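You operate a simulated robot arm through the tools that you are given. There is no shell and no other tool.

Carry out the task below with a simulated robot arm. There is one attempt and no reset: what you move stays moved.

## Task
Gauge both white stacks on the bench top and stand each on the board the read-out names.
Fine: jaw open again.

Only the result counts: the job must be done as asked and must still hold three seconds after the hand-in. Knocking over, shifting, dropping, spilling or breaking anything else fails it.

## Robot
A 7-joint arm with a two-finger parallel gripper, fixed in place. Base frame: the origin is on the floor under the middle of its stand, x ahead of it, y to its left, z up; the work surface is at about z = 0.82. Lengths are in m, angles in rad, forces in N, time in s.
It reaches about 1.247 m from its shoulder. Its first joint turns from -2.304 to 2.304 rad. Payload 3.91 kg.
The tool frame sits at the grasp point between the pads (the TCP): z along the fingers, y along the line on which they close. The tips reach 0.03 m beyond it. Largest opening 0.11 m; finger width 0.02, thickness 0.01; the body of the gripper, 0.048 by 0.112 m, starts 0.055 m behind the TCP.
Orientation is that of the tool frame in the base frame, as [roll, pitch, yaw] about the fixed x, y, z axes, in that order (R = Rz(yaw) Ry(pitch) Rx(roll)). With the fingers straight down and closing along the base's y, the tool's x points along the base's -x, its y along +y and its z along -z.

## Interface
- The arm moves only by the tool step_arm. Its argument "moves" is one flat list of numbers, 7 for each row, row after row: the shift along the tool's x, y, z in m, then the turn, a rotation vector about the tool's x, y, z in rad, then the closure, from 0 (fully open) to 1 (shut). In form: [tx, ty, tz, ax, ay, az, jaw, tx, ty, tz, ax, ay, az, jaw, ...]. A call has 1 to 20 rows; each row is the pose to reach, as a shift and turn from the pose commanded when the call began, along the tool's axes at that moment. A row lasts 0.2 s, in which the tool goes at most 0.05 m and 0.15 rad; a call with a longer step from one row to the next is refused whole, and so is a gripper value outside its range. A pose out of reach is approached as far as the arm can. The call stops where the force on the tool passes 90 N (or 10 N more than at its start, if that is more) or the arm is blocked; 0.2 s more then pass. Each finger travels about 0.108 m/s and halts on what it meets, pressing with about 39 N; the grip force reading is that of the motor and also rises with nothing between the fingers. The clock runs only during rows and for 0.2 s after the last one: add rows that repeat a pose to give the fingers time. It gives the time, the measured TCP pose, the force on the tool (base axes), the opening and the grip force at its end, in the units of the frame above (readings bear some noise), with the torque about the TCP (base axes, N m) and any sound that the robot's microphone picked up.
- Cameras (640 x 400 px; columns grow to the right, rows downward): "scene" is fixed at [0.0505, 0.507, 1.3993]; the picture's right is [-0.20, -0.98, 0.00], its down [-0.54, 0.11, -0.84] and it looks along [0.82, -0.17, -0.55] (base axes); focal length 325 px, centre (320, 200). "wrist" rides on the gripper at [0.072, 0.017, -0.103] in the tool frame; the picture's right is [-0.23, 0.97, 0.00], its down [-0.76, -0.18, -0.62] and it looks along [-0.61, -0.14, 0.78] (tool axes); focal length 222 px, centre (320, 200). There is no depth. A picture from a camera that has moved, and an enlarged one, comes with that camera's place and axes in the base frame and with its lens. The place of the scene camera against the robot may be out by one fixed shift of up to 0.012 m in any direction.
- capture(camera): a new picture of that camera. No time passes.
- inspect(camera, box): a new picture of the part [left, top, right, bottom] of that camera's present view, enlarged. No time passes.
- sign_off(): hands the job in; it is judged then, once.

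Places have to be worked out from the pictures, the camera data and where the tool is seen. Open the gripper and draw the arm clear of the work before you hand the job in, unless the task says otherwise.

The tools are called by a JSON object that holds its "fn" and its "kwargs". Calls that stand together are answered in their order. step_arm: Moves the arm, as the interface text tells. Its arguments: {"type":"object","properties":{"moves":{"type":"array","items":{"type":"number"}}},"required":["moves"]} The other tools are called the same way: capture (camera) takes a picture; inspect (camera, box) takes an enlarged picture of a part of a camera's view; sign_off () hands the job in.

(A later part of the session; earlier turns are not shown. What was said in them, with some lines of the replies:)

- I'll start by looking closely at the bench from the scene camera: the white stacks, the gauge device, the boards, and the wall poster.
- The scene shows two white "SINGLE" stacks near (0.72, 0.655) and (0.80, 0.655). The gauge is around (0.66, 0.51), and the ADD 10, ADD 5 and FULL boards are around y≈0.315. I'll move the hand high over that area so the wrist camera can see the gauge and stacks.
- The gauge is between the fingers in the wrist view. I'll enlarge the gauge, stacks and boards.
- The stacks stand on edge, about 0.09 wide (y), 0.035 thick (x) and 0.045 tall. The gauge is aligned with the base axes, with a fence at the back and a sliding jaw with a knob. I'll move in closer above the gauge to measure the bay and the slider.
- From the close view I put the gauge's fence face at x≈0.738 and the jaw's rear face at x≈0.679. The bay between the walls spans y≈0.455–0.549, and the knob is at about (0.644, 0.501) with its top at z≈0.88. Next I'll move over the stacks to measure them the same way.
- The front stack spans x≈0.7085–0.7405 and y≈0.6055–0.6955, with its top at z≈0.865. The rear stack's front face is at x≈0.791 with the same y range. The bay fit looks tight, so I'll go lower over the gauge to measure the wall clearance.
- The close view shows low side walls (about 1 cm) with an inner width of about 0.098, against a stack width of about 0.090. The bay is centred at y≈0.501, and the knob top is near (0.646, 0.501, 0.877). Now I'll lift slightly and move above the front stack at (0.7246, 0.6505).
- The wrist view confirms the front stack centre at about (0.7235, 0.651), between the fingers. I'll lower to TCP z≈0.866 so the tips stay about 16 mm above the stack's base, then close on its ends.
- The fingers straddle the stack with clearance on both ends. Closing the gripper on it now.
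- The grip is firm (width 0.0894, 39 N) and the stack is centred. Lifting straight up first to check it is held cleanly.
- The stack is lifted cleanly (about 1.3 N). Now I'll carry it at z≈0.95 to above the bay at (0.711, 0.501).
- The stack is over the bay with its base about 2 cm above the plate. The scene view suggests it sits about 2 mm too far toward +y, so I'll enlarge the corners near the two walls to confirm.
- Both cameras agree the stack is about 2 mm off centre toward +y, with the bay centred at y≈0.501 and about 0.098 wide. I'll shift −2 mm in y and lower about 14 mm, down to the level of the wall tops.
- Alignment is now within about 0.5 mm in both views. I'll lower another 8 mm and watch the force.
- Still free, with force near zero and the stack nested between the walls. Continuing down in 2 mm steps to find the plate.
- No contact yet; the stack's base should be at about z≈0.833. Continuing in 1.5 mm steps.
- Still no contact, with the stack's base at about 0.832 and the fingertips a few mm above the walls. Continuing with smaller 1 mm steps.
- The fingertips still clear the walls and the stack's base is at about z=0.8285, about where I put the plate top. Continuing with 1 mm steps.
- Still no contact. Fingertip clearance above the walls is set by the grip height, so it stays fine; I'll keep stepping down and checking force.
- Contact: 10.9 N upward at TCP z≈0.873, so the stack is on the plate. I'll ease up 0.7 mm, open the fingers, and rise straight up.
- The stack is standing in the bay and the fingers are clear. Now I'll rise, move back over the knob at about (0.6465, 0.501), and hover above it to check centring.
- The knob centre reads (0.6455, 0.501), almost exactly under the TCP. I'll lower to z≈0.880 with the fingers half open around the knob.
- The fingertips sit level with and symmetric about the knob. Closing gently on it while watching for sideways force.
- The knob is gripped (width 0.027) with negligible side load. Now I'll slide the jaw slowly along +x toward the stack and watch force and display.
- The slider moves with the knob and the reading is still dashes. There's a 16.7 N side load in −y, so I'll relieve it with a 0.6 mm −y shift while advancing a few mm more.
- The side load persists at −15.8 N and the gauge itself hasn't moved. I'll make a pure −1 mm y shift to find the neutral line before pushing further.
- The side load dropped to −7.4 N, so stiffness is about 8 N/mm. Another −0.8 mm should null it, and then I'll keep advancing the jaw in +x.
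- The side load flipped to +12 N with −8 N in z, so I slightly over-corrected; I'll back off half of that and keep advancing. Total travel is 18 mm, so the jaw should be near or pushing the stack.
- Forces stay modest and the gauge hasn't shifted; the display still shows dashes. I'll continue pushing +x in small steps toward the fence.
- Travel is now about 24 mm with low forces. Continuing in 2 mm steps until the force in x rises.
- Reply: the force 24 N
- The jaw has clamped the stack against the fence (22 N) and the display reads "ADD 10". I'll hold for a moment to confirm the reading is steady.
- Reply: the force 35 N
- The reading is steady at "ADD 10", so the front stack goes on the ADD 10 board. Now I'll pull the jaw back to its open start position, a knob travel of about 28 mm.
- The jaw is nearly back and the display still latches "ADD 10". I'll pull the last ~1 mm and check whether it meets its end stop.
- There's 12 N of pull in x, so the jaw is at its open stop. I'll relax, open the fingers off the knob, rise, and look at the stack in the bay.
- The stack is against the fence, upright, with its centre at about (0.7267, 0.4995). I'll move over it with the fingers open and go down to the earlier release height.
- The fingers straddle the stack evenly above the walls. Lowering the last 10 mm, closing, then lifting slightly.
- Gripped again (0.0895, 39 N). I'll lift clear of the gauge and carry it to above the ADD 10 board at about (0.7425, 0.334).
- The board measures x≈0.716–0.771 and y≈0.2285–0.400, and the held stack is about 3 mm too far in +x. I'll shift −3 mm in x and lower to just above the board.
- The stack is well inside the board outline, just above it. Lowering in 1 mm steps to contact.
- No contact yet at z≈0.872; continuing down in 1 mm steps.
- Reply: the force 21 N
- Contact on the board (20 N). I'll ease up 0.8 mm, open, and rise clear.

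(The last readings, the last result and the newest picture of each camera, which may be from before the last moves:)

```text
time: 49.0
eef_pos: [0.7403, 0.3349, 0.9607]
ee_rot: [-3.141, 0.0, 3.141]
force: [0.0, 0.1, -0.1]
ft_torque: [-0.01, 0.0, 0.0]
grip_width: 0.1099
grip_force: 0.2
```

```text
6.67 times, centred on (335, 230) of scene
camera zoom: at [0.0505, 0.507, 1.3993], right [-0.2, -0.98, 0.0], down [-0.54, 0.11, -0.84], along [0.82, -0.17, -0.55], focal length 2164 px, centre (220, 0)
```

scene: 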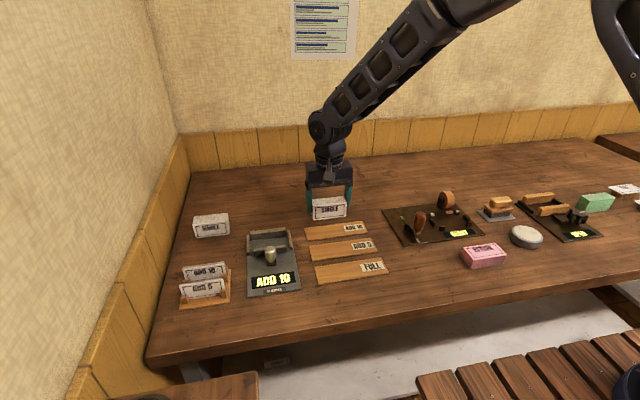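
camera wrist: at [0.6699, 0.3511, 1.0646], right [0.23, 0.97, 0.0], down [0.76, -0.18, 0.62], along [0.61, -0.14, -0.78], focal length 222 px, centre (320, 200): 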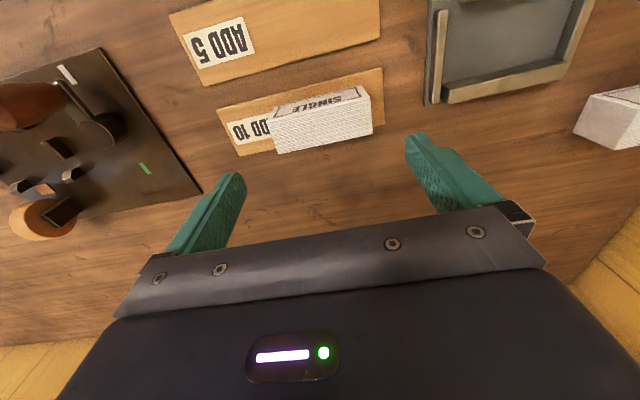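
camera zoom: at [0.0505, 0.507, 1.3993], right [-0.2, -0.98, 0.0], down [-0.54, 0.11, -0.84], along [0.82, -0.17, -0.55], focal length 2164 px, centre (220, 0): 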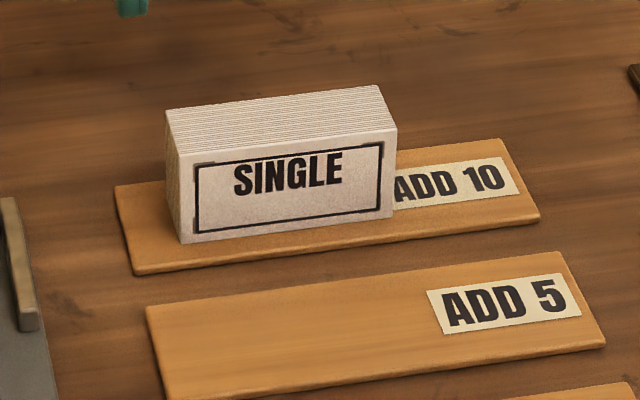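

The first stack stands on the ADD 10 board. Now I'll move at z≈0.96 over to the second stack near (0.808, 0.650) and look at it.

{"fn": "step_arm", "kwargs": {"moves": [-0.0085, 0.0395, 0, 0, 0, 0, 0, -0.017, 0.079, 0, 0, 0, 0, 0, -0.0255, 0.1185, 0, 0, 0, 0, 0, -0.034, 0.158, 0, 0, 0, 0, 0, -0.0425, 0.1975, 0, 0, 0, 0, 0, -0.051, 0.237, 0, 0, 0, 0, 0, -0.0595, 0.2765, 0, 0, 0, 0, 0, -0.0685, 0.316, 0, 0, 0, 0, 0, -0.0685, 0.316, 0, 0, 0, 0, 0]}}

{"fn": "capture", "kwargs": {"camera": "wrist"}}

{"fn": "inspect", "kwargs": {"camera": "wrist", "box": [230, 70, 430, 210]}}

{"fn": "capture", "kwargs": {"camera": "scene"}}

```text
time: 51.0
eef_pos: [0.8083, 0.6499, 0.9596]
ee_rot: [-3.14, 0.0, -3.139]
force: [-0.5, 0.5, 0.0]
ft_torque: [-0.02, 0.06, -0.01]
grip_width: 0.11
grip_force: 0.0
```

```text
taken
camera wrist: at [0.7362, 0.6671, 1.0642], right [0.23, 0.97, 0.0], down [0.76, -0.18, 0.62], along [0.61, -0.14, -0.78], focal length 222 px, centre (320, 200)
```

wrist: 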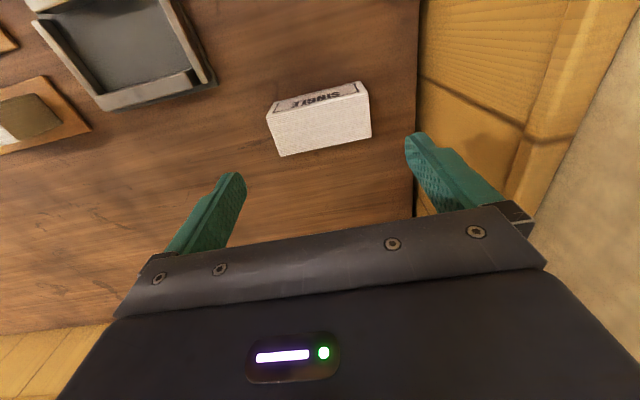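

```text
2.86 times, centred on (330, 140) of wrist
camera zoom: at [0.7362, 0.6671, 1.0642], right [0.23, 0.97, 0.0], down [0.76, -0.18, 0.62], along [0.61, -0.14, -0.78], focal length 635 px, centre (291, 371)
```

zoom: 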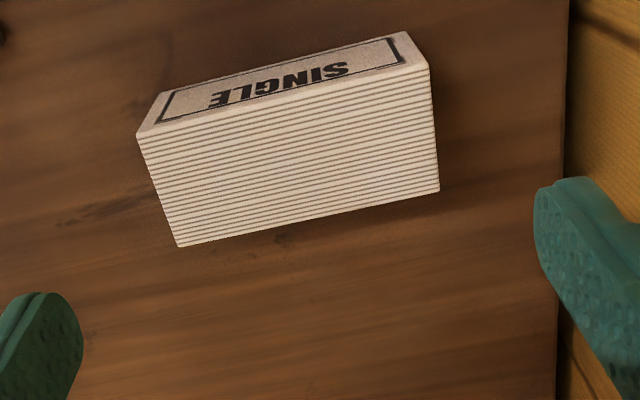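

```text
taken
```

scene: 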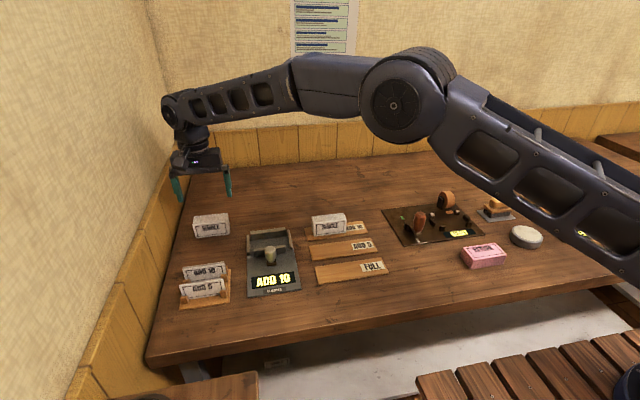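

The second stack spans x≈0.790–0.829 (thicker, about 0.039) and is centred at (0.8095, 0.6503). I'll descend around it to the same grip height as before.

{"fn": "step_arm", "kwargs": {"moves": [-0.0012, 0, 0.04, 0, 0, 0, 0, -0.0012, 0, 0.07, 0, 0, 0, 0, -0.0012, 0, 0.09, 0, 0, 0, 0, -0.0012, 0, 0.0944, 0, 0, 0, 0, -0.0012, 0, 0.0944, 0, 0, 0, 0]}}

{"fn": "capture", "kwargs": {"camera": "wrist"}}

{"fn": "inspect", "kwargs": {"camera": "scene", "box": [170, 170, 260, 260]}}

```text
time: 52.2
eef_pos: [0.8092, 0.6508, 0.8652]
ee_rot: [-3.141, -0.001, -3.141]
force: [-0.3, -0.2, 0.4]
ft_torque: [-0.01, -0.01, 0.01]
grip_width: 0.1095
grip_force: 0.0
```

```text
taken
camera wrist: at [0.738, 0.668, 0.9695], right [0.23, 0.97, 0.0], down [0.76, -0.18, 0.62], along [0.61, -0.14, -0.78], focal length 222 px, centre (320, 200)
```

wrist: 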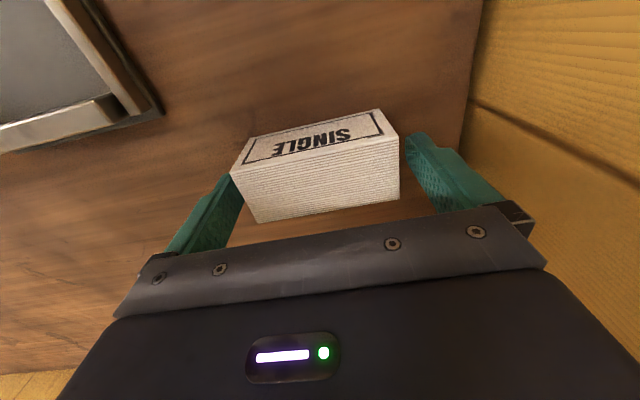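

```text
4.44 times, centred on (215, 215) of scene
camera zoom: at [0.0505, 0.507, 1.3993], right [-0.2, -0.98, 0.0], down [-0.54, 0.11, -0.84], along [0.82, -0.17, -0.55], focal length 1443 px, centre (787, 133)
```

zoom: 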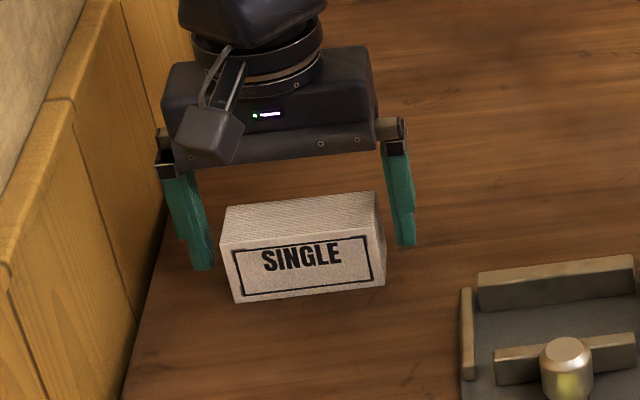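

The fingers straddle the stack. I'll raise 1 mm to match the earlier grip height, close, and then lift.

{"fn": "step_arm", "kwargs": {"moves": [0, 0, -0.001, 0, 0, 0, 0, 0, 0, -0.001, 0, 0, 0, 0.15, 0, 0, -0.001, 0, 0, 0, 0.3, 0, 0, -0.001, 0, 0, 0, 0.5, 0, 0, -0.001, 0, 0, 0, 0.5]}}

{"fn": "step_arm", "kwargs": {"moves": [0, 0, -0.015, 0, 0, 0, 0.5, 0, 0, -0.04, 0, 0, 0, 0.5, 0, 0, -0.082, 0, 0, 0, 0.5, 0, 0, -0.082, 0, 0, 0, 0.5]}}

{"fn": "capture", "kwargs": {"camera": "wrist"}}

```text
time: 53.4
eef_pos: [0.8089, 0.6499, 0.8667]
ee_rot: [3.141, 0.0, 3.141]
force: [0.7, 0.0, 0.0]
ft_torque: [-0.06, 0.01, 0.01]
grip_width: 0.0895
grip_force: 38.9
```

```text
time: 54.4
eef_pos: [0.8088, 0.6519, 0.9486]
ee_rot: [3.141, 0.0, -3.139]
force: [0.4, 0.1, -1.4]
ft_torque: [-0.01, 0.04, -0.01]
grip_width: 0.0898
grip_force: 39.1
```

```text
taken
camera wrist: at [0.7374, 0.6691, 1.0521], right [0.23, 0.97, 0.0], down [0.76, -0.18, 0.62], along [0.61, -0.14, -0.78], focal length 222 px, centre (320, 200)
```

wrist: 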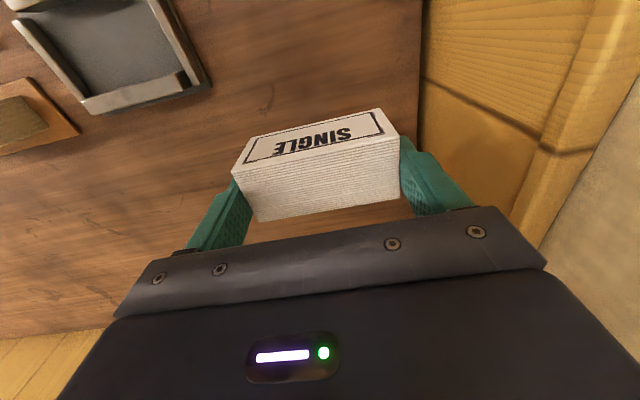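

The second stack is held and lifted. Carrying it to above the bay at (0.713, 0.499), then lowering to just above the wall tops.

{"fn": "step_arm", "kwargs": {"moves": [0.019, -0.03, 0, 0, 0, 0, 0.5, 0.038, -0.06, 0, 0, 0, 0, 0.5, 0.058, -0.091, 0, 0, 0, 0, 0.5, 0.077, -0.121, 0, 0, 0, 0, 0.5, 0.0962, -0.151, 0, 0, 0, 0, 0.5, 0.0962, -0.151, 0.025, 0, 0, 0, 0.5, 0.0962, -0.151, 0.045, 0, 0, 0, 0.5, 0.0962, -0.151, 0.05, 0, 0, 0, 0.5, 0.0962, -0.151, 0.05, 0, 0, 0, 0.5]}}

{"fn": "inspect", "kwargs": {"camera": "wrist", "box": [200, 60, 440, 240]}}

{"fn": "inspect", "kwargs": {"camera": "scene", "box": [235, 205, 310, 265]}}

```text
time: 56.4
eef_pos: [0.7129, 0.5, 0.8976]
ee_rot: [-3.14, -0.001, -3.141]
force: [0.7, -1.1, -0.9]
ft_torque: [-0.04, -0.03, 0.02]
grip_width: 0.0896
grip_force: 39.7
```

```text
2.22 times, centred on (320, 150) of wrist
camera zoom: at [0.642, 0.5168, 1.0024], right [0.23, 0.97, 0.0], down [0.76, -0.18, 0.62], along [0.61, -0.14, -0.78], focal length 494 px, centre (320, 311)
```

zoom: 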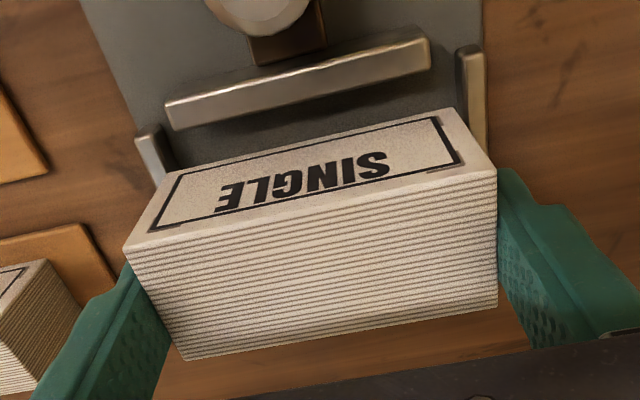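

```text
6.67 times, centred on (272, 235) of scene
camera zoom: at [0.0505, 0.507, 1.3993], right [-0.2, -0.98, 0.0], down [-0.54, 0.11, -0.84], along [0.82, -0.17, -0.55], focal length 2164 px, centre (637, -33)
```

zoom: 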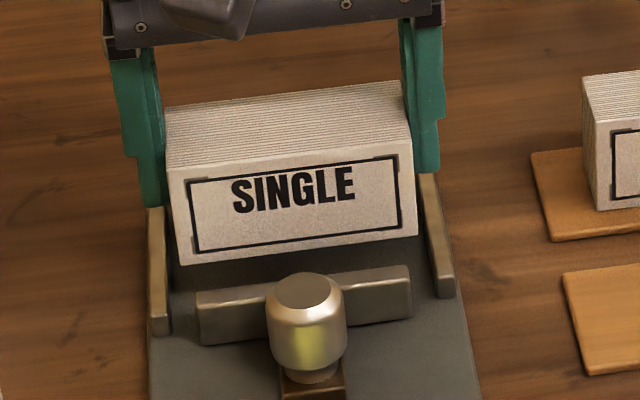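

The stack is centred between the walls, with about 1 cm clear of both the jaw and the fence. Lowering 20 mm into the bay.

{"fn": "step_arm", "kwargs": {"moves": [0, 0, 0.007, 0, 0, 0, 0.5, 0, 0, 0.014, 0, 0, 0, 0.5, 0, 0, 0.02, 0, 0, 0, 0.5, 0, 0, 0.022, 0, 0, 0, 0.5, 0, 0, 0.022, 0, 0, 0, 0.5]}}

{"fn": "inspect", "kwargs": {"camera": "scene", "box": [235, 205, 310, 265]}}

```text
time: 57.6
eef_pos: [0.7131, 0.5004, 0.8777]
ee_rot: [3.141, 0.0, -3.142]
force: [0.6, -1.0, -0.6]
ft_torque: [-0.02, 0.0, 0.03]
grip_width: 0.0892
grip_force: 38.8
```

```text
6.67 times, centred on (272, 235) of scene
camera zoom: at [0.0505, 0.507, 1.3993], right [-0.2, -0.98, 0.0], down [-0.54, 0.11, -0.84], along [0.82, -0.17, -0.55], focal length 2164 px, centre (637, -33)
```

zoom: 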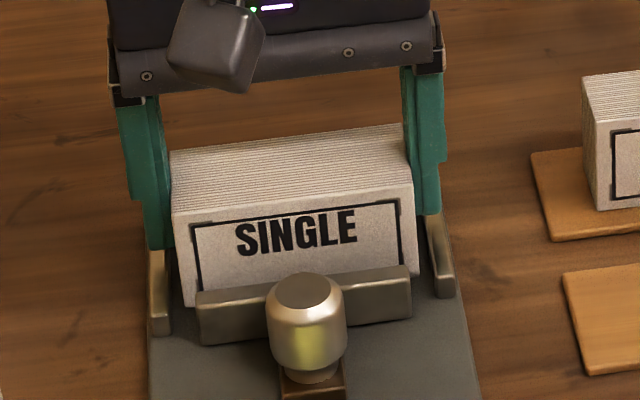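

Nested between the walls with no contact forces. Stepping down 1 mm at a time to the plate.

{"fn": "step_arm", "kwargs": {"moves": [0, 0, 0.001, 0, 0, 0, 0.5, 0, 0, 0.002, 0, 0, 0, 0.5, 0, 0, 0.002, 0, 0, 0, 0.5]}}

{"fn": "step_arm", "kwargs": {"moves": [0, 0, 0.001, 0, 0, 0, 0.5, 0, 0, 0.001, 0, 0, 0, 0.5]}}

{"fn": "step_arm", "kwargs": {"moves": [0, 0, 0.001, 0, 0, 0, 0.5, 0, 0, 0.001, 0, 0, 0, 0.5]}}

```text
time: 58.4
eef_pos: [0.7139, 0.5009, 0.8744]
ee_rot: [-3.141, 0.001, -3.141]
force: [-0.2, -0.5, -1.9]
ft_torque: [-0.02, -0.01, -0.02]
grip_width: 0.0896
grip_force: 39.0
```

```text
time: 59.0
eef_pos: [0.7129, 0.5008, 0.8736]
ee_rot: [3.142, 0.001, -3.141]
force: [0.3, -0.5, -1.3]
ft_torque: [-0.01, -0.02, -0.02]
grip_width: 0.0894
grip_force: 38.7
```

```text
time: 59.6
eef_pos: [0.7137, 0.4991, 0.874]
ee_rot: [3.142, -0.001, -3.139]
force: [-0.7, 0.3, -1.1]
ft_torque: [0.0, 0.01, -0.05]
grip_width: 0.0896
grip_force: 38.9
```

No contact yet at commanded z≈0.874; one more millimetre step.

{"fn": "step_arm", "kwargs": {"moves": [0, 0, 0.001, 0, 0, 0, 0.5, 0, 0, 0.001, 0, 0, 0, 0.5]}}

```text
time: 60.2
eef_pos: [0.7135, 0.5004, 0.8718]
ee_rot: [3.14, -0.001, -3.141]
force: [-1.3, -1.5, 3.6]
ft_torque: [-0.15, 0.09, -0.02]
grip_width: 0.0894
grip_force: 39.2
```

Light contact (about 5 N total), so the stack is on the plate. Opening, rising, and moving back over the knob.

{"fn": "step_arm", "kwargs": {"moves": [0, 0, -0.0003, 0, 0, 0, 0.5, 0, 0, -0.0003, 0, 0, 0, 0.2, 0, 0, -0.0003, 0, 0, 0, 0, 0, 0, -0.0003, 0, 0, 0, 0, 0, 0, -0.03, 0, 0, 0, 0, 0, 0, -0.067, 0, 0, 0, 0, 0.03, 0.0005, -0.067, 0, 0, 0, 0.2, 0.0675, 0.0012, -0.067, 0, 0, 0, 0.4, 0.0675, 0.0012, -0.05, 0, 0, 0, 0.5, 0.0675, 0.0012, -0.05, 0, 0, 0, 0.5]}}

{"fn": "inspect", "kwargs": {"camera": "wrist", "box": [240, 90, 410, 220]}}

{"fn": "inspect", "kwargs": {"camera": "scene", "box": [235, 205, 310, 295]}}

```text
time: 62.4
eef_pos: [0.6465, 0.5004, 0.9211]
ee_rot: [-3.142, 0.001, 3.141]
force: [0.2, 0.4, -0.2]
ft_torque: [-0.01, 0.01, 0.02]
grip_width: 0.0549
grip_force: 0.1
```

```text
3.08 times, centred on (325, 155) of wrist
camera zoom: at [0.5749, 0.5171, 1.0257], right [0.23, 0.97, 0.0], down [0.76, -0.18, 0.62], along [0.61, -0.14, -0.78], focal length 684 px, centre (305, 338)
```

zoom: 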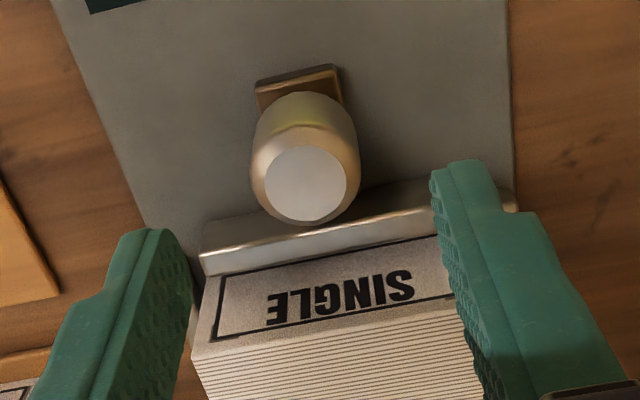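

```text
4.44 times, centred on (272, 250) of scene
camera zoom: at [0.0505, 0.507, 1.3993], right [-0.2, -0.98, 0.0], down [-0.54, 0.11, -0.84], along [0.82, -0.17, -0.55], focal length 1443 px, centre (531, -22)
```

zoom: 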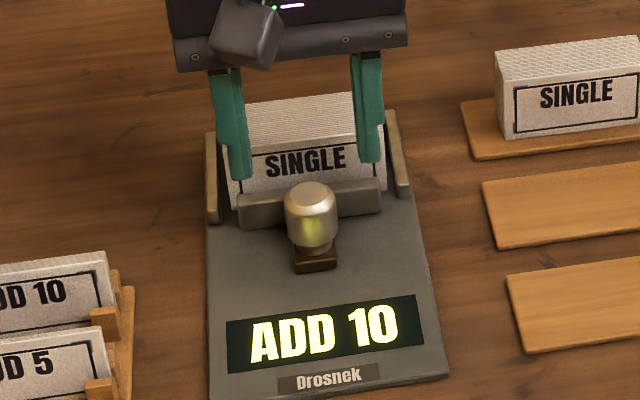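

The knob is at the same open position, (0.6455, 0.5007), and the stack stands in the bay. Lowering around the knob and gripping it.

{"fn": "step_arm", "kwargs": {"moves": [0, 0, 0.02, 0, 0, 0, 0.5, 0, 0, 0.036, 0, 0, 0, 0.5, 0, 0, 0.043, 0, 0, 0, 0.5, 0, 0, 0.043, 0, 0, 0, 0.5, 0, 0, 0.043, 0, 0, 0, 0.6, 0, 0, 0.043, 0, 0, 0, 0.68, 0, 0, 0.043, 0, 0, 0, 0.74, 0, 0, 0.043, 0, 0, 0, 0.8, 0, 0, 0.043, 0, 0, 0, 0.8]}}

{"fn": "inspect", "kwargs": {"camera": "scene", "box": [235, 205, 310, 295]}}

```text
time: 64.4
eef_pos: [0.646, 0.4992, 0.8782]
ee_rot: [-3.14, 0.0, -3.141]
force: [0.9, 6.2, -0.5]
ft_torque: [0.22, -0.14, -0.02]
grip_width: 0.027
grip_force: 44.9
```

```text
4.44 times, centred on (272, 250) of scene
camera zoom: at [0.0505, 0.507, 1.3993], right [-0.2, -0.98, 0.0], down [-0.54, 0.11, -0.84], along [0.82, -0.17, -0.55], focal length 1443 px, centre (531, -22)
```

zoom: 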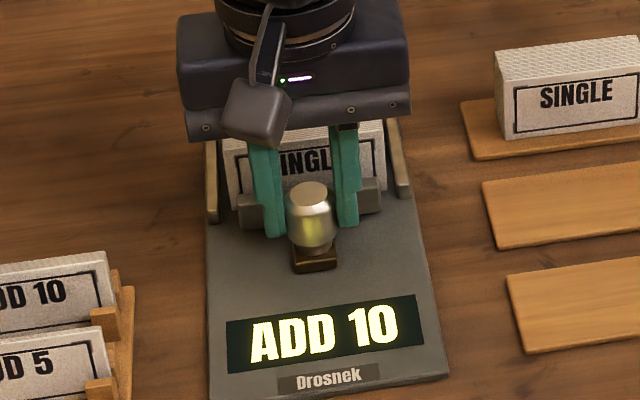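

Knob gripped with a small side load. Sliding the jaw +x by 12 mm, gently.

{"fn": "step_arm", "kwargs": {"moves": [-0.002, 0.0003, 0, 0, 0, 0, 0.8, -0.005, 0.0003, 0, 0, 0, 0, 0.8, -0.008, 0.0003, 0, 0, 0, 0, 0.8, -0.011, 0.0003, 0, 0, 0, 0, 0.8, -0.012, 0.0003, 0, 0, 0, 0, 0.8, -0.012, 0.0003, 0, 0, 0, 0, 0.8]}}

{"fn": "inspect", "kwargs": {"camera": "scene", "box": [235, 205, 310, 295]}}

```text
time: 65.8
eef_pos: [0.6577, 0.5007, 0.8785]
ee_rot: [-3.139, -0.003, -3.141]
force: [-1.1, -8.6, -5.4]
ft_torque: [-0.25, 0.29, 0.09]
grip_width: 0.027
grip_force: 45.0
```

```text
4.44 times, centred on (272, 250) of scene
camera zoom: at [0.0505, 0.507, 1.3993], right [-0.2, -0.98, 0.0], down [-0.54, 0.11, -0.84], along [0.82, -0.17, -0.55], focal length 1443 px, centre (531, -22)
```

zoom: 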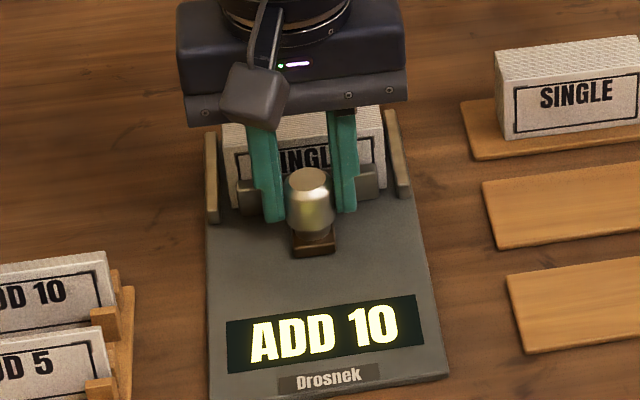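

The old "ADD 10" is still latched on the display. I'll keep advancing in small steps until the jaw clamps and the reading updates.

{"fn": "step_arm", "kwargs": {"moves": [-0.002, -0.0005, 0.0001, 0, 0, 0, 0.8, -0.004, -0.0005, 0.0001, 0, 0, 0, 0.8, -0.004, -0.0005, 0.0001, 0, 0, 0, 0.8]}}

{"fn": "step_arm", "kwargs": {"moves": [-0.001, 0, 0, 0, 0, 0, 0.8, -0.002, 0, 0, 0, 0, 0, 0.8, -0.002, 0, 0, 0, 0, 0, 0.8]}}

{"fn": "inspect", "kwargs": {"camera": "scene", "box": [235, 205, 310, 295]}}

```text
time: 66.6
eef_pos: [0.663, 0.5008, 0.8776]
ee_rot: [-3.138, 0.0, -3.141]
force: [-0.2, -9.9, -11.4]
ft_torque: [-0.31, 0.07, 0.03]
grip_width: 0.0267
grip_force: 45.4
```

```text
time: 67.4
eef_pos: [0.6643, 0.5006, 0.8777]
ee_rot: [3.141, -0.001, -3.14]
force: [-1.8, -10.9, -16.7]
ft_torque: [-0.32, -0.02, 0.03]
grip_width: 0.0271
grip_force: 45.3
```

```text
4.44 times, centred on (272, 250) of scene
camera zoom: at [0.0505, 0.507, 1.3993], right [-0.2, -0.98, 0.0], down [-0.54, 0.11, -0.84], along [0.82, -0.17, -0.55], focal length 1443 px, centre (531, -22)
```

zoom: 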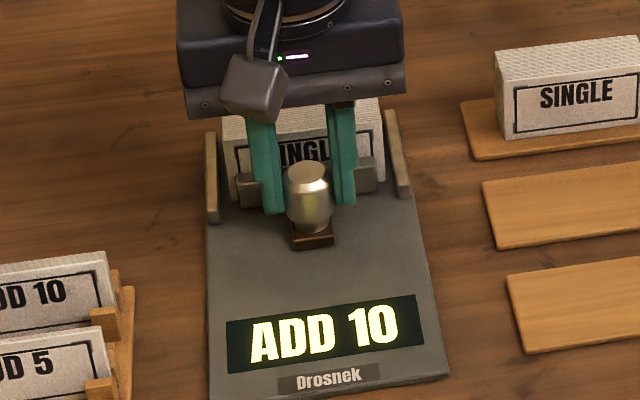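

Side and vertical loads have built up a little (−11 N in y, −17 N in z). I'll relieve them with small shifts, then continue the push.

{"fn": "step_arm", "kwargs": {"moves": [0, -0.0008, 0.0004, 0, 0, 0, 0.8, 0, -0.0008, 0.0005, 0, 0, 0, 0.8]}}

{"fn": "step_arm", "kwargs": {"moves": [-0.001, 0, 0, 0, 0, 0, 0.8, -0.002, 0, 0, 0, 0, 0, 0.8, -0.002, 0, 0, 0, 0, 0, 0.8]}}

{"fn": "inspect", "kwargs": {"camera": "scene", "box": [235, 205, 310, 295]}}

```text
time: 68.0
eef_pos: [0.6645, 0.4999, 0.8787]
ee_rot: [3.141, 0.0, -3.14]
force: [-0.7, -1.3, -13.3]
ft_torque: [-0.04, 0.38, 0.04]
grip_width: 0.027
grip_force: 44.8
```

```text
time: 68.8
eef_pos: [0.6653, 0.502, 0.8794]
ee_rot: [-3.141, -0.001, -3.139]
force: [-23.9, -5.1, -8.8]
ft_torque: [-0.15, 1.09, 0.01]
grip_width: 0.0269
grip_force: 45.4
```

```text
4.44 times, centred on (272, 250) of scene
camera zoom: at [0.0505, 0.507, 1.3993], right [-0.2, -0.98, 0.0], down [-0.54, 0.11, -0.84], along [0.82, -0.17, -0.55], focal length 1443 px, centre (531, -22)
```

zoom: 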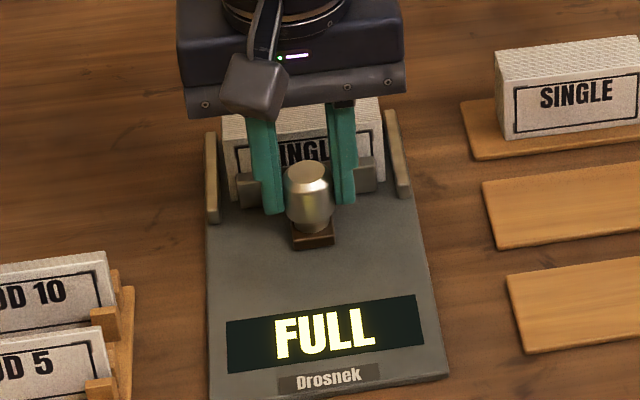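

The jaw is clamped (24 N) and the display now reads "FULL". I'll hold briefly under slightly more pressure to confirm it's steady.

{"fn": "step_arm", "kwargs": {"moves": [-0.0004, 0, 0.0002, 0, 0, 0, 0.8, -0.0004, 0, 0.0002, 0, 0, 0, 0.8, -0.0004, 0, 0.0002, 0, 0, 0, 0.8, -0.0004, 0, 0.0002, 0, 0, 0, 0.8]}}

{"fn": "inspect", "kwargs": {"camera": "scene", "box": [235, 205, 310, 295]}}

```text
time: 69.8
eef_pos: [0.6666, 0.5001, 0.8797]
ee_rot: [3.141, -0.001, -3.141]
force: [-34.1, -2.9, -2.3]
ft_torque: [-0.06, 1.11, 0.01]
grip_width: 0.0267
grip_force: 45.3
```

```text
4.44 times, centred on (272, 250) of scene
camera zoom: at [0.0505, 0.507, 1.3993], right [-0.2, -0.98, 0.0], down [-0.54, 0.11, -0.84], along [0.82, -0.17, -0.55], focal length 1443 px, centre (531, -22)
```

zoom: 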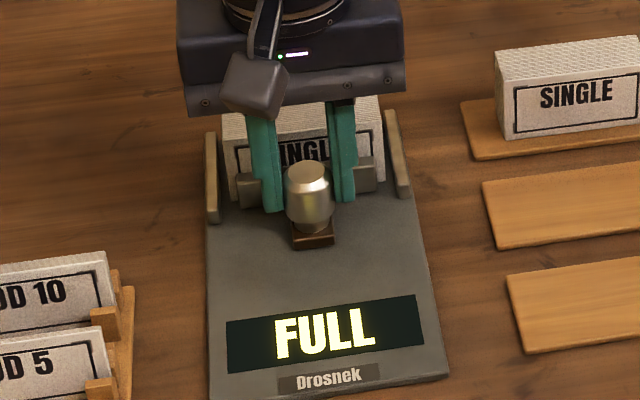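

Steady at "FULL", so the second stack goes on the FULL board. Pulling the jaw back to its open stop.

{"fn": "step_arm", "kwargs": {"moves": [0.003, 0, 0, 0, 0, 0, 0.8, 0.006, 0, 0, 0, 0, 0, 0.8, 0.009, 0, 0, 0, 0, 0, 0.8, 0.012, 0, 0, 0, 0, 0, 0.8, 0.015, 0, 0, 0, 0, 0, 0.8, 0.018, 0, 0, 0, 0, 0, 0.8, 0.02, 0, 0, 0, 0, 0, 0.8, 0.0206, 0, 0, 0, 0, 0, 0.8, 0.0206, 0, 0, 0, 0, 0, 0.8]}}

{"fn": "inspect", "kwargs": {"camera": "scene", "box": [235, 205, 310, 295]}}

```text
time: 71.8
eef_pos: [0.6467, 0.4994, 0.8786]
ee_rot: [3.139, 0.002, 3.141]
force: [21.6, 29.2, 4.4]
ft_torque: [0.87, -0.83, -0.18]
grip_width: 0.0269
grip_force: 44.5
```

```text
4.44 times, centred on (272, 250) of scene
camera zoom: at [0.0505, 0.507, 1.3993], right [-0.2, -0.98, 0.0], down [-0.54, 0.11, -0.84], along [0.82, -0.17, -0.55], focal length 1443 px, centre (531, -22)
```

zoom: 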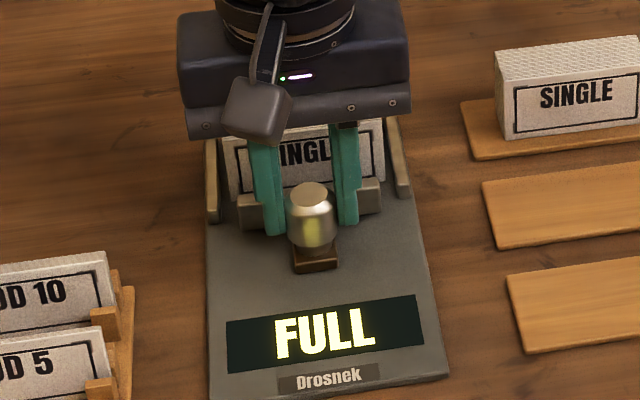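

The jaw is at its open stop (22 N pull, 29 N side). I'll relax those loads, open off the knob, and rise.

{"fn": "step_arm", "kwargs": {"moves": [-0.0008, 0.0008, 0, 0, 0, 0, 0.8, -0.0012, 0.0014, 0, 0, 0, 0, 0.8, -0.0012, 0.0014, 0, 0, 0, 0, 0.6, -0.0012, 0.0014, 0, 0, 0, 0, 0.45, -0.0012, 0.0014, 0, 0, 0, 0, 0.45, -0.0012, 0.0014, -0.03, 0, 0, 0, 0.45, -0.0012, 0.0014, -0.06, 0, 0, 0, 0.45, -0.0012, 0.0014, -0.06, 0, 0, 0, 0.2, -0.0012, 0.0014, -0.06, 0, 0, 0, 0]}}

{"fn": "inspect", "kwargs": {"camera": "wrist", "box": [240, 100, 410, 240]}}

{"fn": "inspect", "kwargs": {"camera": "scene", "box": [235, 205, 310, 295]}}

```text
time: 73.8
eef_pos: [0.645, 0.5004, 0.9389]
ee_rot: [3.141, 0.0, -3.139]
force: [0.9, -0.1, -0.3]
ft_torque: [0.03, -0.02, -0.02]
grip_width: 0.11
grip_force: 0.0
```

```text
2.86 times, centred on (325, 170) of wrist
camera zoom: at [0.5748, 0.519, 1.0429], right [0.23, 0.97, 0.0], down [0.76, -0.18, 0.62], along [0.61, -0.14, -0.78], focal length 635 px, centre (306, 286)
```

zoom: 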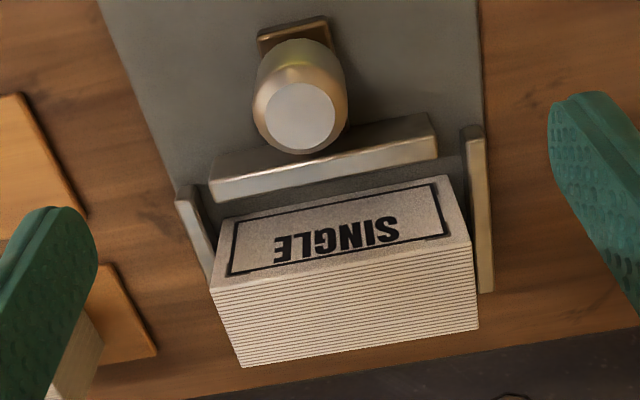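

```text
4.44 times, centred on (272, 250) of scene
camera zoom: at [0.0505, 0.507, 1.3993], right [-0.2, -0.98, 0.0], down [-0.54, 0.11, -0.84], along [0.82, -0.17, -0.55], focal length 1443 px, centre (531, -22)
```

zoom: 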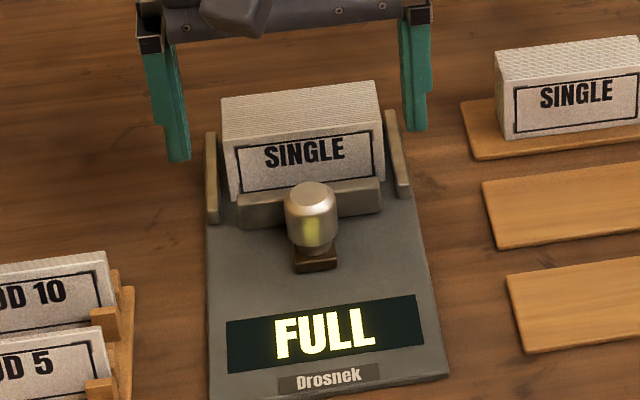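

The gauge hasn't moved, the jaw is open, and the stack stands against the fence with its centre at about (0.723, 0.4997). Moving over it and descending to grip.

{"fn": "step_arm", "kwargs": {"moves": [-0.03, 0, 0, 0, 0, 0, 0, -0.06, -0.0011, 0, 0, 0, 0, 0, -0.076, -0.0011, 0, 0, 0, 0, 0, -0.076, -0.0011, 0.03, 0, 0, 0, 0, -0.076, -0.0011, 0.054, 0, 0, 0, 0, -0.076, -0.0011, 0.054, 0, 0, 0, 0]}}

{"fn": "inspect", "kwargs": {"camera": "scene", "box": [235, 205, 310, 265]}}

{"fn": "capture", "kwargs": {"camera": "wrist"}}

```text
time: 75.2
eef_pos: [0.7219, 0.5005, 0.8842]
ee_rot: [-3.141, 0.0, -3.14]
force: [-0.7, 1.0, 0.1]
ft_torque: [0.03, -0.01, 0.01]
grip_width: 0.1099
grip_force: 0.1
```

```text
6.67 times, centred on (272, 235) of scene
camera zoom: at [0.0505, 0.507, 1.3993], right [-0.2, -0.98, 0.0], down [-0.54, 0.11, -0.84], along [0.82, -0.17, -0.55], focal length 2164 px, centre (637, -33)
```

zoom: 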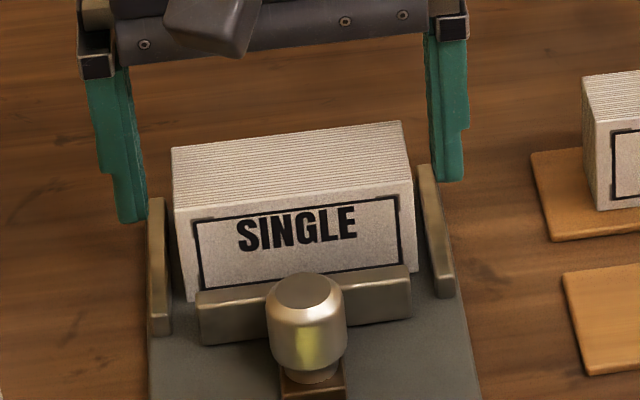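

```text
taken
camera wrist: at [0.6519, 0.5173, 0.9884], right [0.23, 0.97, 0.0], down [0.76, -0.18, 0.62], along [0.61, -0.14, -0.78], focal length 222 px, centre (320, 200)
```

wrist: 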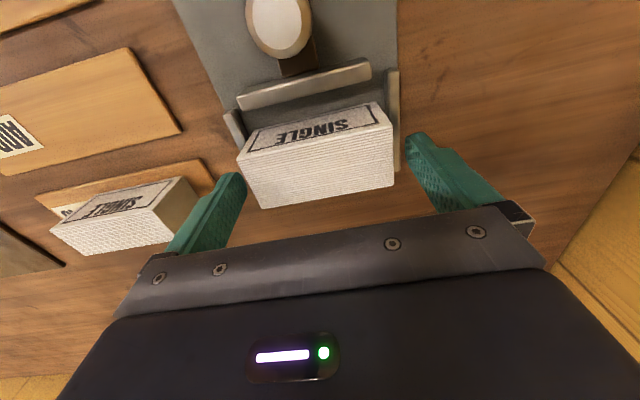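

Positioned evenly above the stack. Lowering the last 11 mm, closing, and lifting.

{"fn": "step_arm", "kwargs": {"moves": [0, 0, 0.006, 0, 0, 0, 0, 0, 0, 0.0114, 0, 0, 0, 0, 0, 0, 0.0114, 0, 0, 0, 0.15, 0, 0, 0.0114, 0, 0, 0, 0.3, 0, 0, 0.0114, 0, 0, 0, 0.5, 0, 0, 0.0114, 0, 0, 0, 0.5]}}

{"fn": "step_arm", "kwargs": {"moves": [0, 0, -0.02, 0, 0, 0, 0.5, 0, 0, -0.05, 0, 0, 0, 0.5, 0, 0, -0.082, 0, 0, 0, 0.5, 0, 0, -0.082, 0, 0, 0, 0.5]}}

{"fn": "capture", "kwargs": {"camera": "scene"}}

```text
time: 76.6
eef_pos: [0.7225, 0.5005, 0.8736]
ee_rot: [3.141, -0.001, -3.139]
force: [-0.9, 0.2, 0.8]
ft_torque: [0.07, 0.01, -0.02]
grip_width: 0.0897
grip_force: 39.3
```

```text
time: 77.6
eef_pos: [0.7228, 0.4999, 0.9552]
ee_rot: [3.141, 0.0, 3.141]
force: [-0.3, -0.2, -1.7]
ft_torque: [-0.03, -0.02, 0.0]
grip_width: 0.0894
grip_force: 38.8
```

```text
taken
```

scene: 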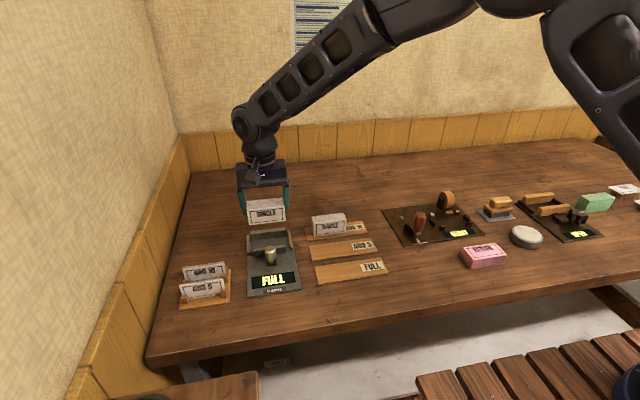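

The second stack is held and lifted. Carrying it at z≈0.956 to above the FULL board at about (0.587, 0.334).

{"fn": "step_arm", "kwargs": {"moves": [0.0226, -0.0276, 0, 0, 0, 0, 0.5, 0.0452, -0.0552, 0, 0, 0, 0, 0.5, 0.0678, -0.0828, 0, 0, 0, 0, 0.5, 0.0904, -0.1104, 0, 0, 0, 0, 0.5, 0.113, -0.138, 0, 0, 0, 0, 0.5, 0.1355, -0.1655, 0, 0, 0, 0, 0.5, 0.1355, -0.1655, 0.025, 0, 0, 0, 0.5, 0.1355, -0.1655, 0.03, 0, 0, 0, 0.5, 0.1355, -0.1655, 0.03, 0, 0, 0, 0.5]}}

{"fn": "inspect", "kwargs": {"camera": "wrist", "box": [200, 60, 440, 240]}}

{"fn": "inspect", "kwargs": {"camera": "scene", "box": [290, 210, 410, 300]}}

```text
time: 79.6
eef_pos: [0.5874, 0.334, 0.9257]
ee_rot: [-3.141, -0.002, -3.14]
force: [0.3, -0.4, -1.3]
ft_torque: [0.01, 0.02, 0.0]
grip_width: 0.0896
grip_force: 39.0
```

```text
2.22 times, centred on (320, 150) of wrist
camera zoom: at [0.5159, 0.3508, 1.0296], right [0.23, 0.97, 0.0], down [0.76, -0.18, 0.62], along [0.61, -0.14, -0.78], focal length 494 px, centre (320, 311)
```

zoom: 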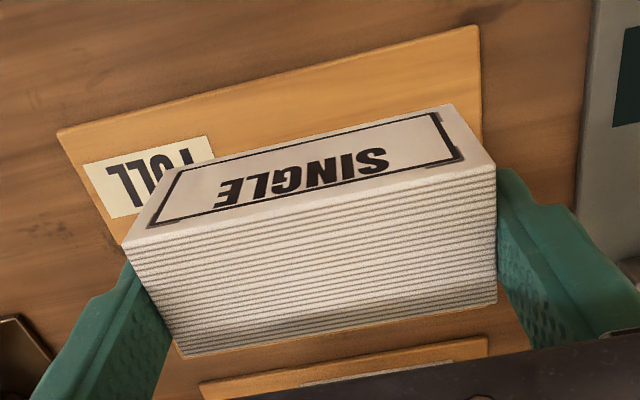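

```text
4.44 times, centred on (350, 255) of scene
camera zoom: at [0.0505, 0.507, 1.3993], right [-0.2, -0.98, 0.0], down [-0.54, 0.11, -0.84], along [0.82, -0.17, -0.55], focal length 1443 px, centre (187, -44)
```

zoom: 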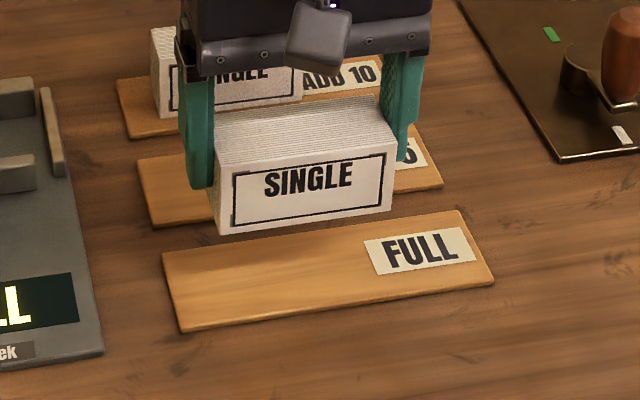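

The stack sits centred over the FULL board with about 8 mm margins front and rear. Lowering to just above the board.

{"fn": "step_arm", "kwargs": {"moves": [0, 0, 0.015, 0, 0, 0, 0.5, 0, 0, 0.032, 0, 0, 0, 0.5, 0, 0, 0.044, 0, 0, 0, 0.5, 0, 0, 0.049, 0, 0, 0, 0.5, 0, 0, 0.049, 0, 0, 0, 0.5]}}

{"fn": "inspect", "kwargs": {"camera": "scene", "box": [300, 225, 400, 300]}}

{"fn": "inspect", "kwargs": {"camera": "wrist", "box": [180, 40, 440, 240]}}

```text
time: 80.8
eef_pos: [0.5863, 0.3353, 0.8759]
ee_rot: [-3.141, 0.001, -3.141]
force: [0.6, -0.1, -0.8]
ft_torque: [0.0, 0.0, -0.01]
grip_width: 0.0896
grip_force: 39.1
```

```text
5.33 times, centred on (350, 262) of scene
camera zoom: at [0.0505, 0.507, 1.3993], right [-0.2, -0.98, 0.0], down [-0.54, 0.11, -0.84], along [0.82, -0.17, -0.55], focal length 1731 px, centre (160, -133)
```

zoom: 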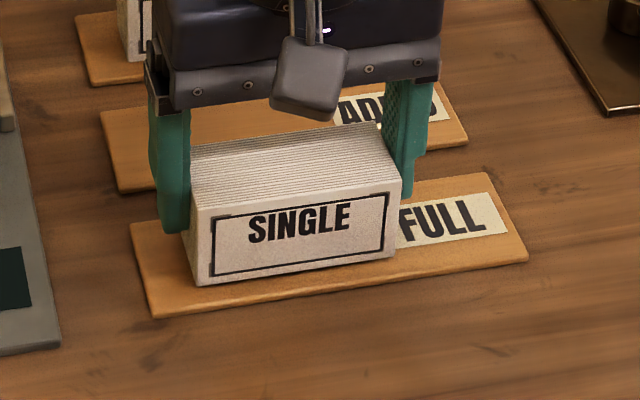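

```text
2.00 times, centred on (310, 140) of wrist
camera zoom: at [0.516, 0.3514, 0.9798], right [0.23, 0.97, 0.0], down [0.76, -0.18, 0.62], along [0.61, -0.14, -0.78], focal length 444 px, centre (340, 320)
```

zoom: 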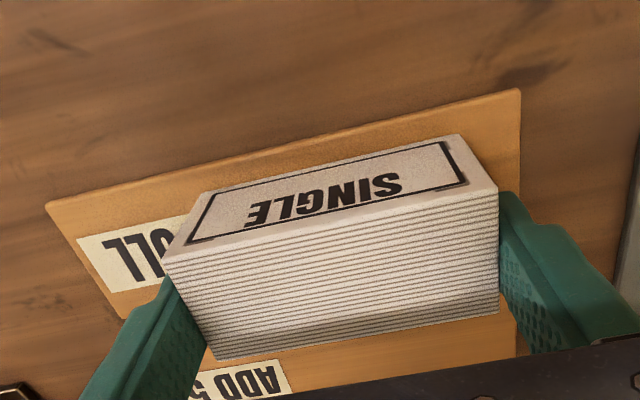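

The stack is well within the board in both views. Stepping down 1 mm at a time to contact.

{"fn": "step_arm", "kwargs": {"moves": [0, 0, 0.001, 0, 0, 0, 0.5, 0, 0, 0.002, 0, 0, 0, 0.5, 0, 0, 0.002, 0, 0, 0, 0.5]}}

{"fn": "step_arm", "kwargs": {"moves": [0, 0, 0.001, 0, 0, 0, 0.5, 0, 0, 0.001, 0, 0, 0, 0.5]}}

{"fn": "step_arm", "kwargs": {"moves": [0, 0, 0.001, 0, 0, 0, 0.5, 0, 0, 0.001, 0, 0, 0, 0.5]}}

```text
time: 81.6
eef_pos: [0.5885, 0.3346, 0.8735]
ee_rot: [3.141, 0.0, 3.141]
force: [-0.1, -0.5, -1.0]
ft_torque: [0.03, -0.02, -0.01]
grip_width: 0.0892
grip_force: 39.1
```

```text
time: 82.2
eef_pos: [0.5869, 0.3343, 0.8737]
ee_rot: [3.142, 0.0, 3.141]
force: [-0.6, -0.1, -1.3]
ft_torque: [0.02, -0.01, 0.02]
grip_width: 0.0892
grip_force: 39.2
```

```text
time: 82.8
eef_pos: [0.5869, 0.3332, 0.872]
ee_rot: [-3.14, 0.0, -3.14]
force: [0.6, 0.6, -0.5]
ft_torque: [-0.03, 0.0, 0.05]
grip_width: 0.0894
grip_force: 39.0
```

No firm contact yet at about 0.8725. Another 0.8 mm.

{"fn": "step_arm", "kwargs": {"moves": [0, 0, 0.0008, 0, 0, 0, 0.5, 0, 0, 0.0008, 0, 0, 0, 0.5]}}

```text
time: 83.4
eef_pos: [0.5879, 0.3331, 0.8722]
ee_rot: [-3.141, 0.001, -3.141]
force: [0.0, -7.3, 19.9]
ft_torque: [-0.28, 0.16, 0.06]
grip_width: 0.0897
grip_force: 38.9
```

Contact on the FULL board (20 N). Easing up 0.7 mm, opening the fingers, and rising clear.

{"fn": "step_arm", "kwargs": {"moves": [0, 0, -0.0007, 0, 0, 0, 0.5, 0, 0, -0.0007, 0, 0, 0, 0.2, 0, 0, -0.0007, 0, 0, 0, 0, 0, 0, -0.0007, 0, 0, 0, 0, 0, 0, -0.02, 0, 0, 0, 0, 0, 0, -0.06, 0, 0, 0, 0, 0, 0, -0.1, 0, 0, 0, 0, 0, 0, -0.14, 0, 0, 0, 0, 0, 0, -0.18, 0, 0, 0, 0, 0, 0, -0.18, 0, 0, 0, 0]}}

{"fn": "capture", "kwargs": {"camera": "wrist"}}

{"fn": "inspect", "kwargs": {"camera": "scene", "box": [290, 200, 410, 300]}}

```text
time: 85.6
eef_pos: [0.5871, 0.3339, 1.0526]
ee_rot: [3.141, 0.0, -3.14]
force: [0.3, 0.2, -0.5]
ft_torque: [0.02, 0.02, -0.03]
grip_width: 0.1101
grip_force: 0.1
```

```text
taken
camera wrist: at [0.5163, 0.352, 1.1566], right [0.23, 0.97, 0.0], down [0.76, -0.18, 0.62], along [0.61, -0.14, -0.78], focal length 222 px, centre (320, 200)
```

wrist: 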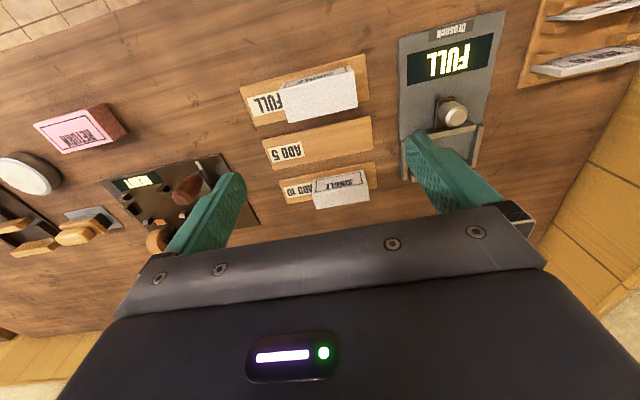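

```text
4.00 times, centred on (350, 250) of scene
camera zoom: at [0.0505, 0.507, 1.3993], right [-0.2, -0.98, 0.0], down [-0.54, 0.11, -0.84], along [0.82, -0.17, -0.55], focal length 1298 px, centre (200, 0)
```

zoom: 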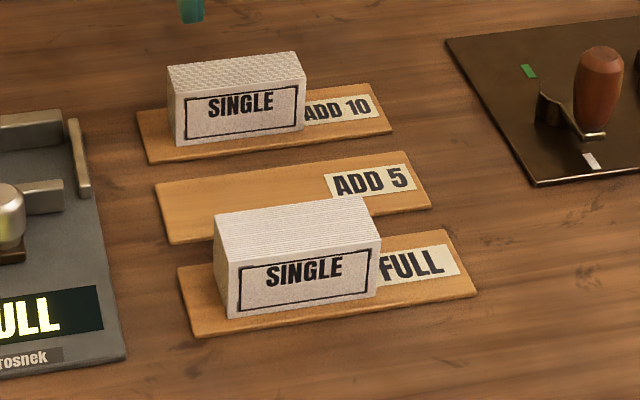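

Both stacks are standing on their boards. I'll draw the arm away toward its start pose and compare the gauge with its original picture.

{"fn": "step_arm", "kwargs": {"moves": [0, 0, -0.035, 0, 0, 0, 0, 0, -0.02, -0.07, 0, 0, 0, 0, 0, -0.06, -0.07, 0, 0, 0, 0, 0, -0.1, -0.07, 0, 0, 0, 0, 0, -0.14, -0.07, 0, 0, 0, 0, 0, -0.18, -0.07, 0, 0, 0, 0, 0, -0.2, -0.07, 0, 0, 0, 0, 0, -0.2, -0.07, 0, 0, 0, 0]}}

{"fn": "inspect", "kwargs": {"camera": "scene", "box": [230, 215, 320, 305]}}

{"fn": "capture", "kwargs": {"camera": "scene"}}

{"fn": "inspect", "kwargs": {"camera": "scene", "box": [160, 200, 320, 320]}}

{"fn": "inspect", "kwargs": {"camera": "scene", "box": [290, 200, 410, 300]}}

```text
time: 87.4
eef_pos: [0.5862, 0.1355, 1.1211]
ee_rot: [3.141, 0.0, -3.139]
force: [-0.2, -0.5, 0.1]
ft_torque: [0.01, 0.03, 0.02]
grip_width: 0.1099
grip_force: 0.0
```

```text
4.44 times, centred on (275, 260) of scene
camera zoom: at [0.0505, 0.507, 1.3993], right [-0.2, -0.98, 0.0], down [-0.54, 0.11, -0.84], along [0.82, -0.17, -0.55], focal length 1443 px, centre (520, -67)
```

zoom: 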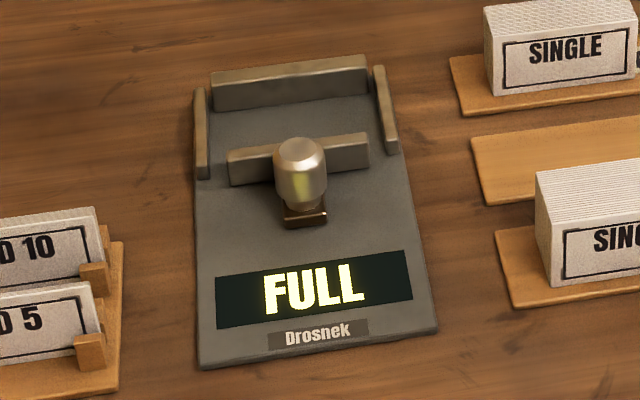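

```text
taken
```

scene: 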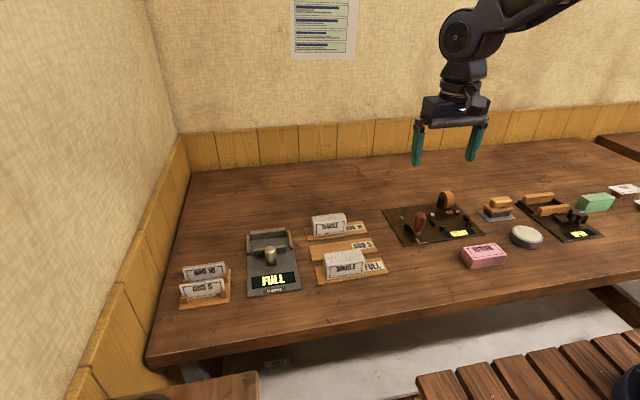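

```text
3.33 times, centred on (240, 260) of scene
camera zoom: at [0.0505, 0.507, 1.3993], right [-0.2, -0.98, 0.0], down [-0.54, 0.11, -0.84], along [0.82, -0.17, -0.55], focal length 1082 px, centre (587, 0)
```

zoom: 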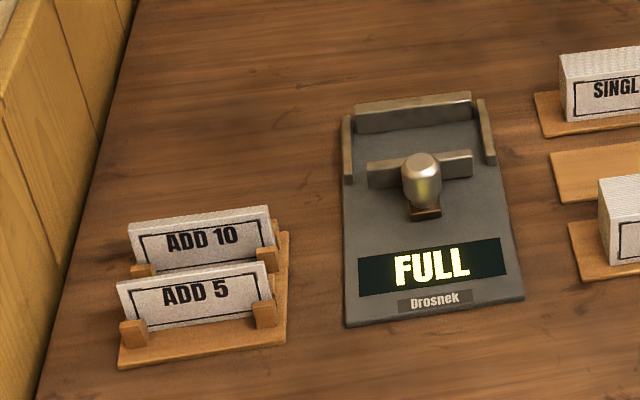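

```text
4.00 times, centred on (350, 250) of scene
camera zoom: at [0.0505, 0.507, 1.3993], right [-0.2, -0.98, 0.0], down [-0.54, 0.11, -0.84], along [0.82, -0.17, -0.55], focal length 1298 px, centre (200, 0)
```

zoom: 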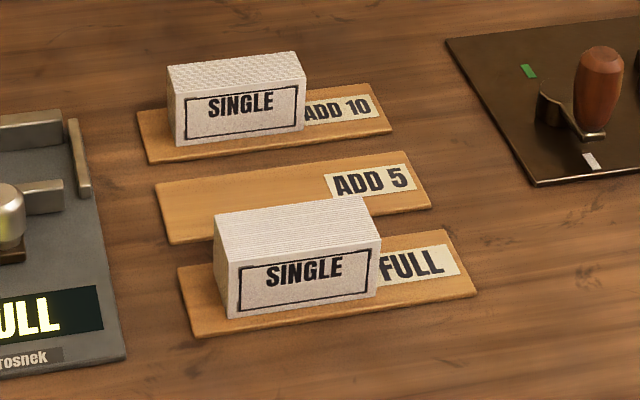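

The gauge and its jaw match their original picture, so the jaw is open again and the gauge hasn't moved. The ADD 10 stack is on the ADD 10 board and the FULL stack is on the FULL board, both upright; the gripper is open and clear. Handing in.

{"fn": "sign_off", "kwargs": {}}

```text
The job is handed in.
```

I gauged both white stacks, and each now stands on the board its reading named:

| Stack | Read-out | Now on |
|---|---|---|
| Front (thinner, about 32 mm) | ADD 10 | ADD 10 board |
| Rear (thicker, about 39 mm) | FULL | FULL board |

Each reading stayed the same when I pressed the jaw a little harder.

The gauge's jaw is open again, pulled back to its stop. In the last picture both it and the gauge match their original positions. The gripper is open and the arm is clear of the work, near its start pose. Nothing else on the bench looks knocked or shifted in the last pictures.

The job has been handed in; no result has come back yet.
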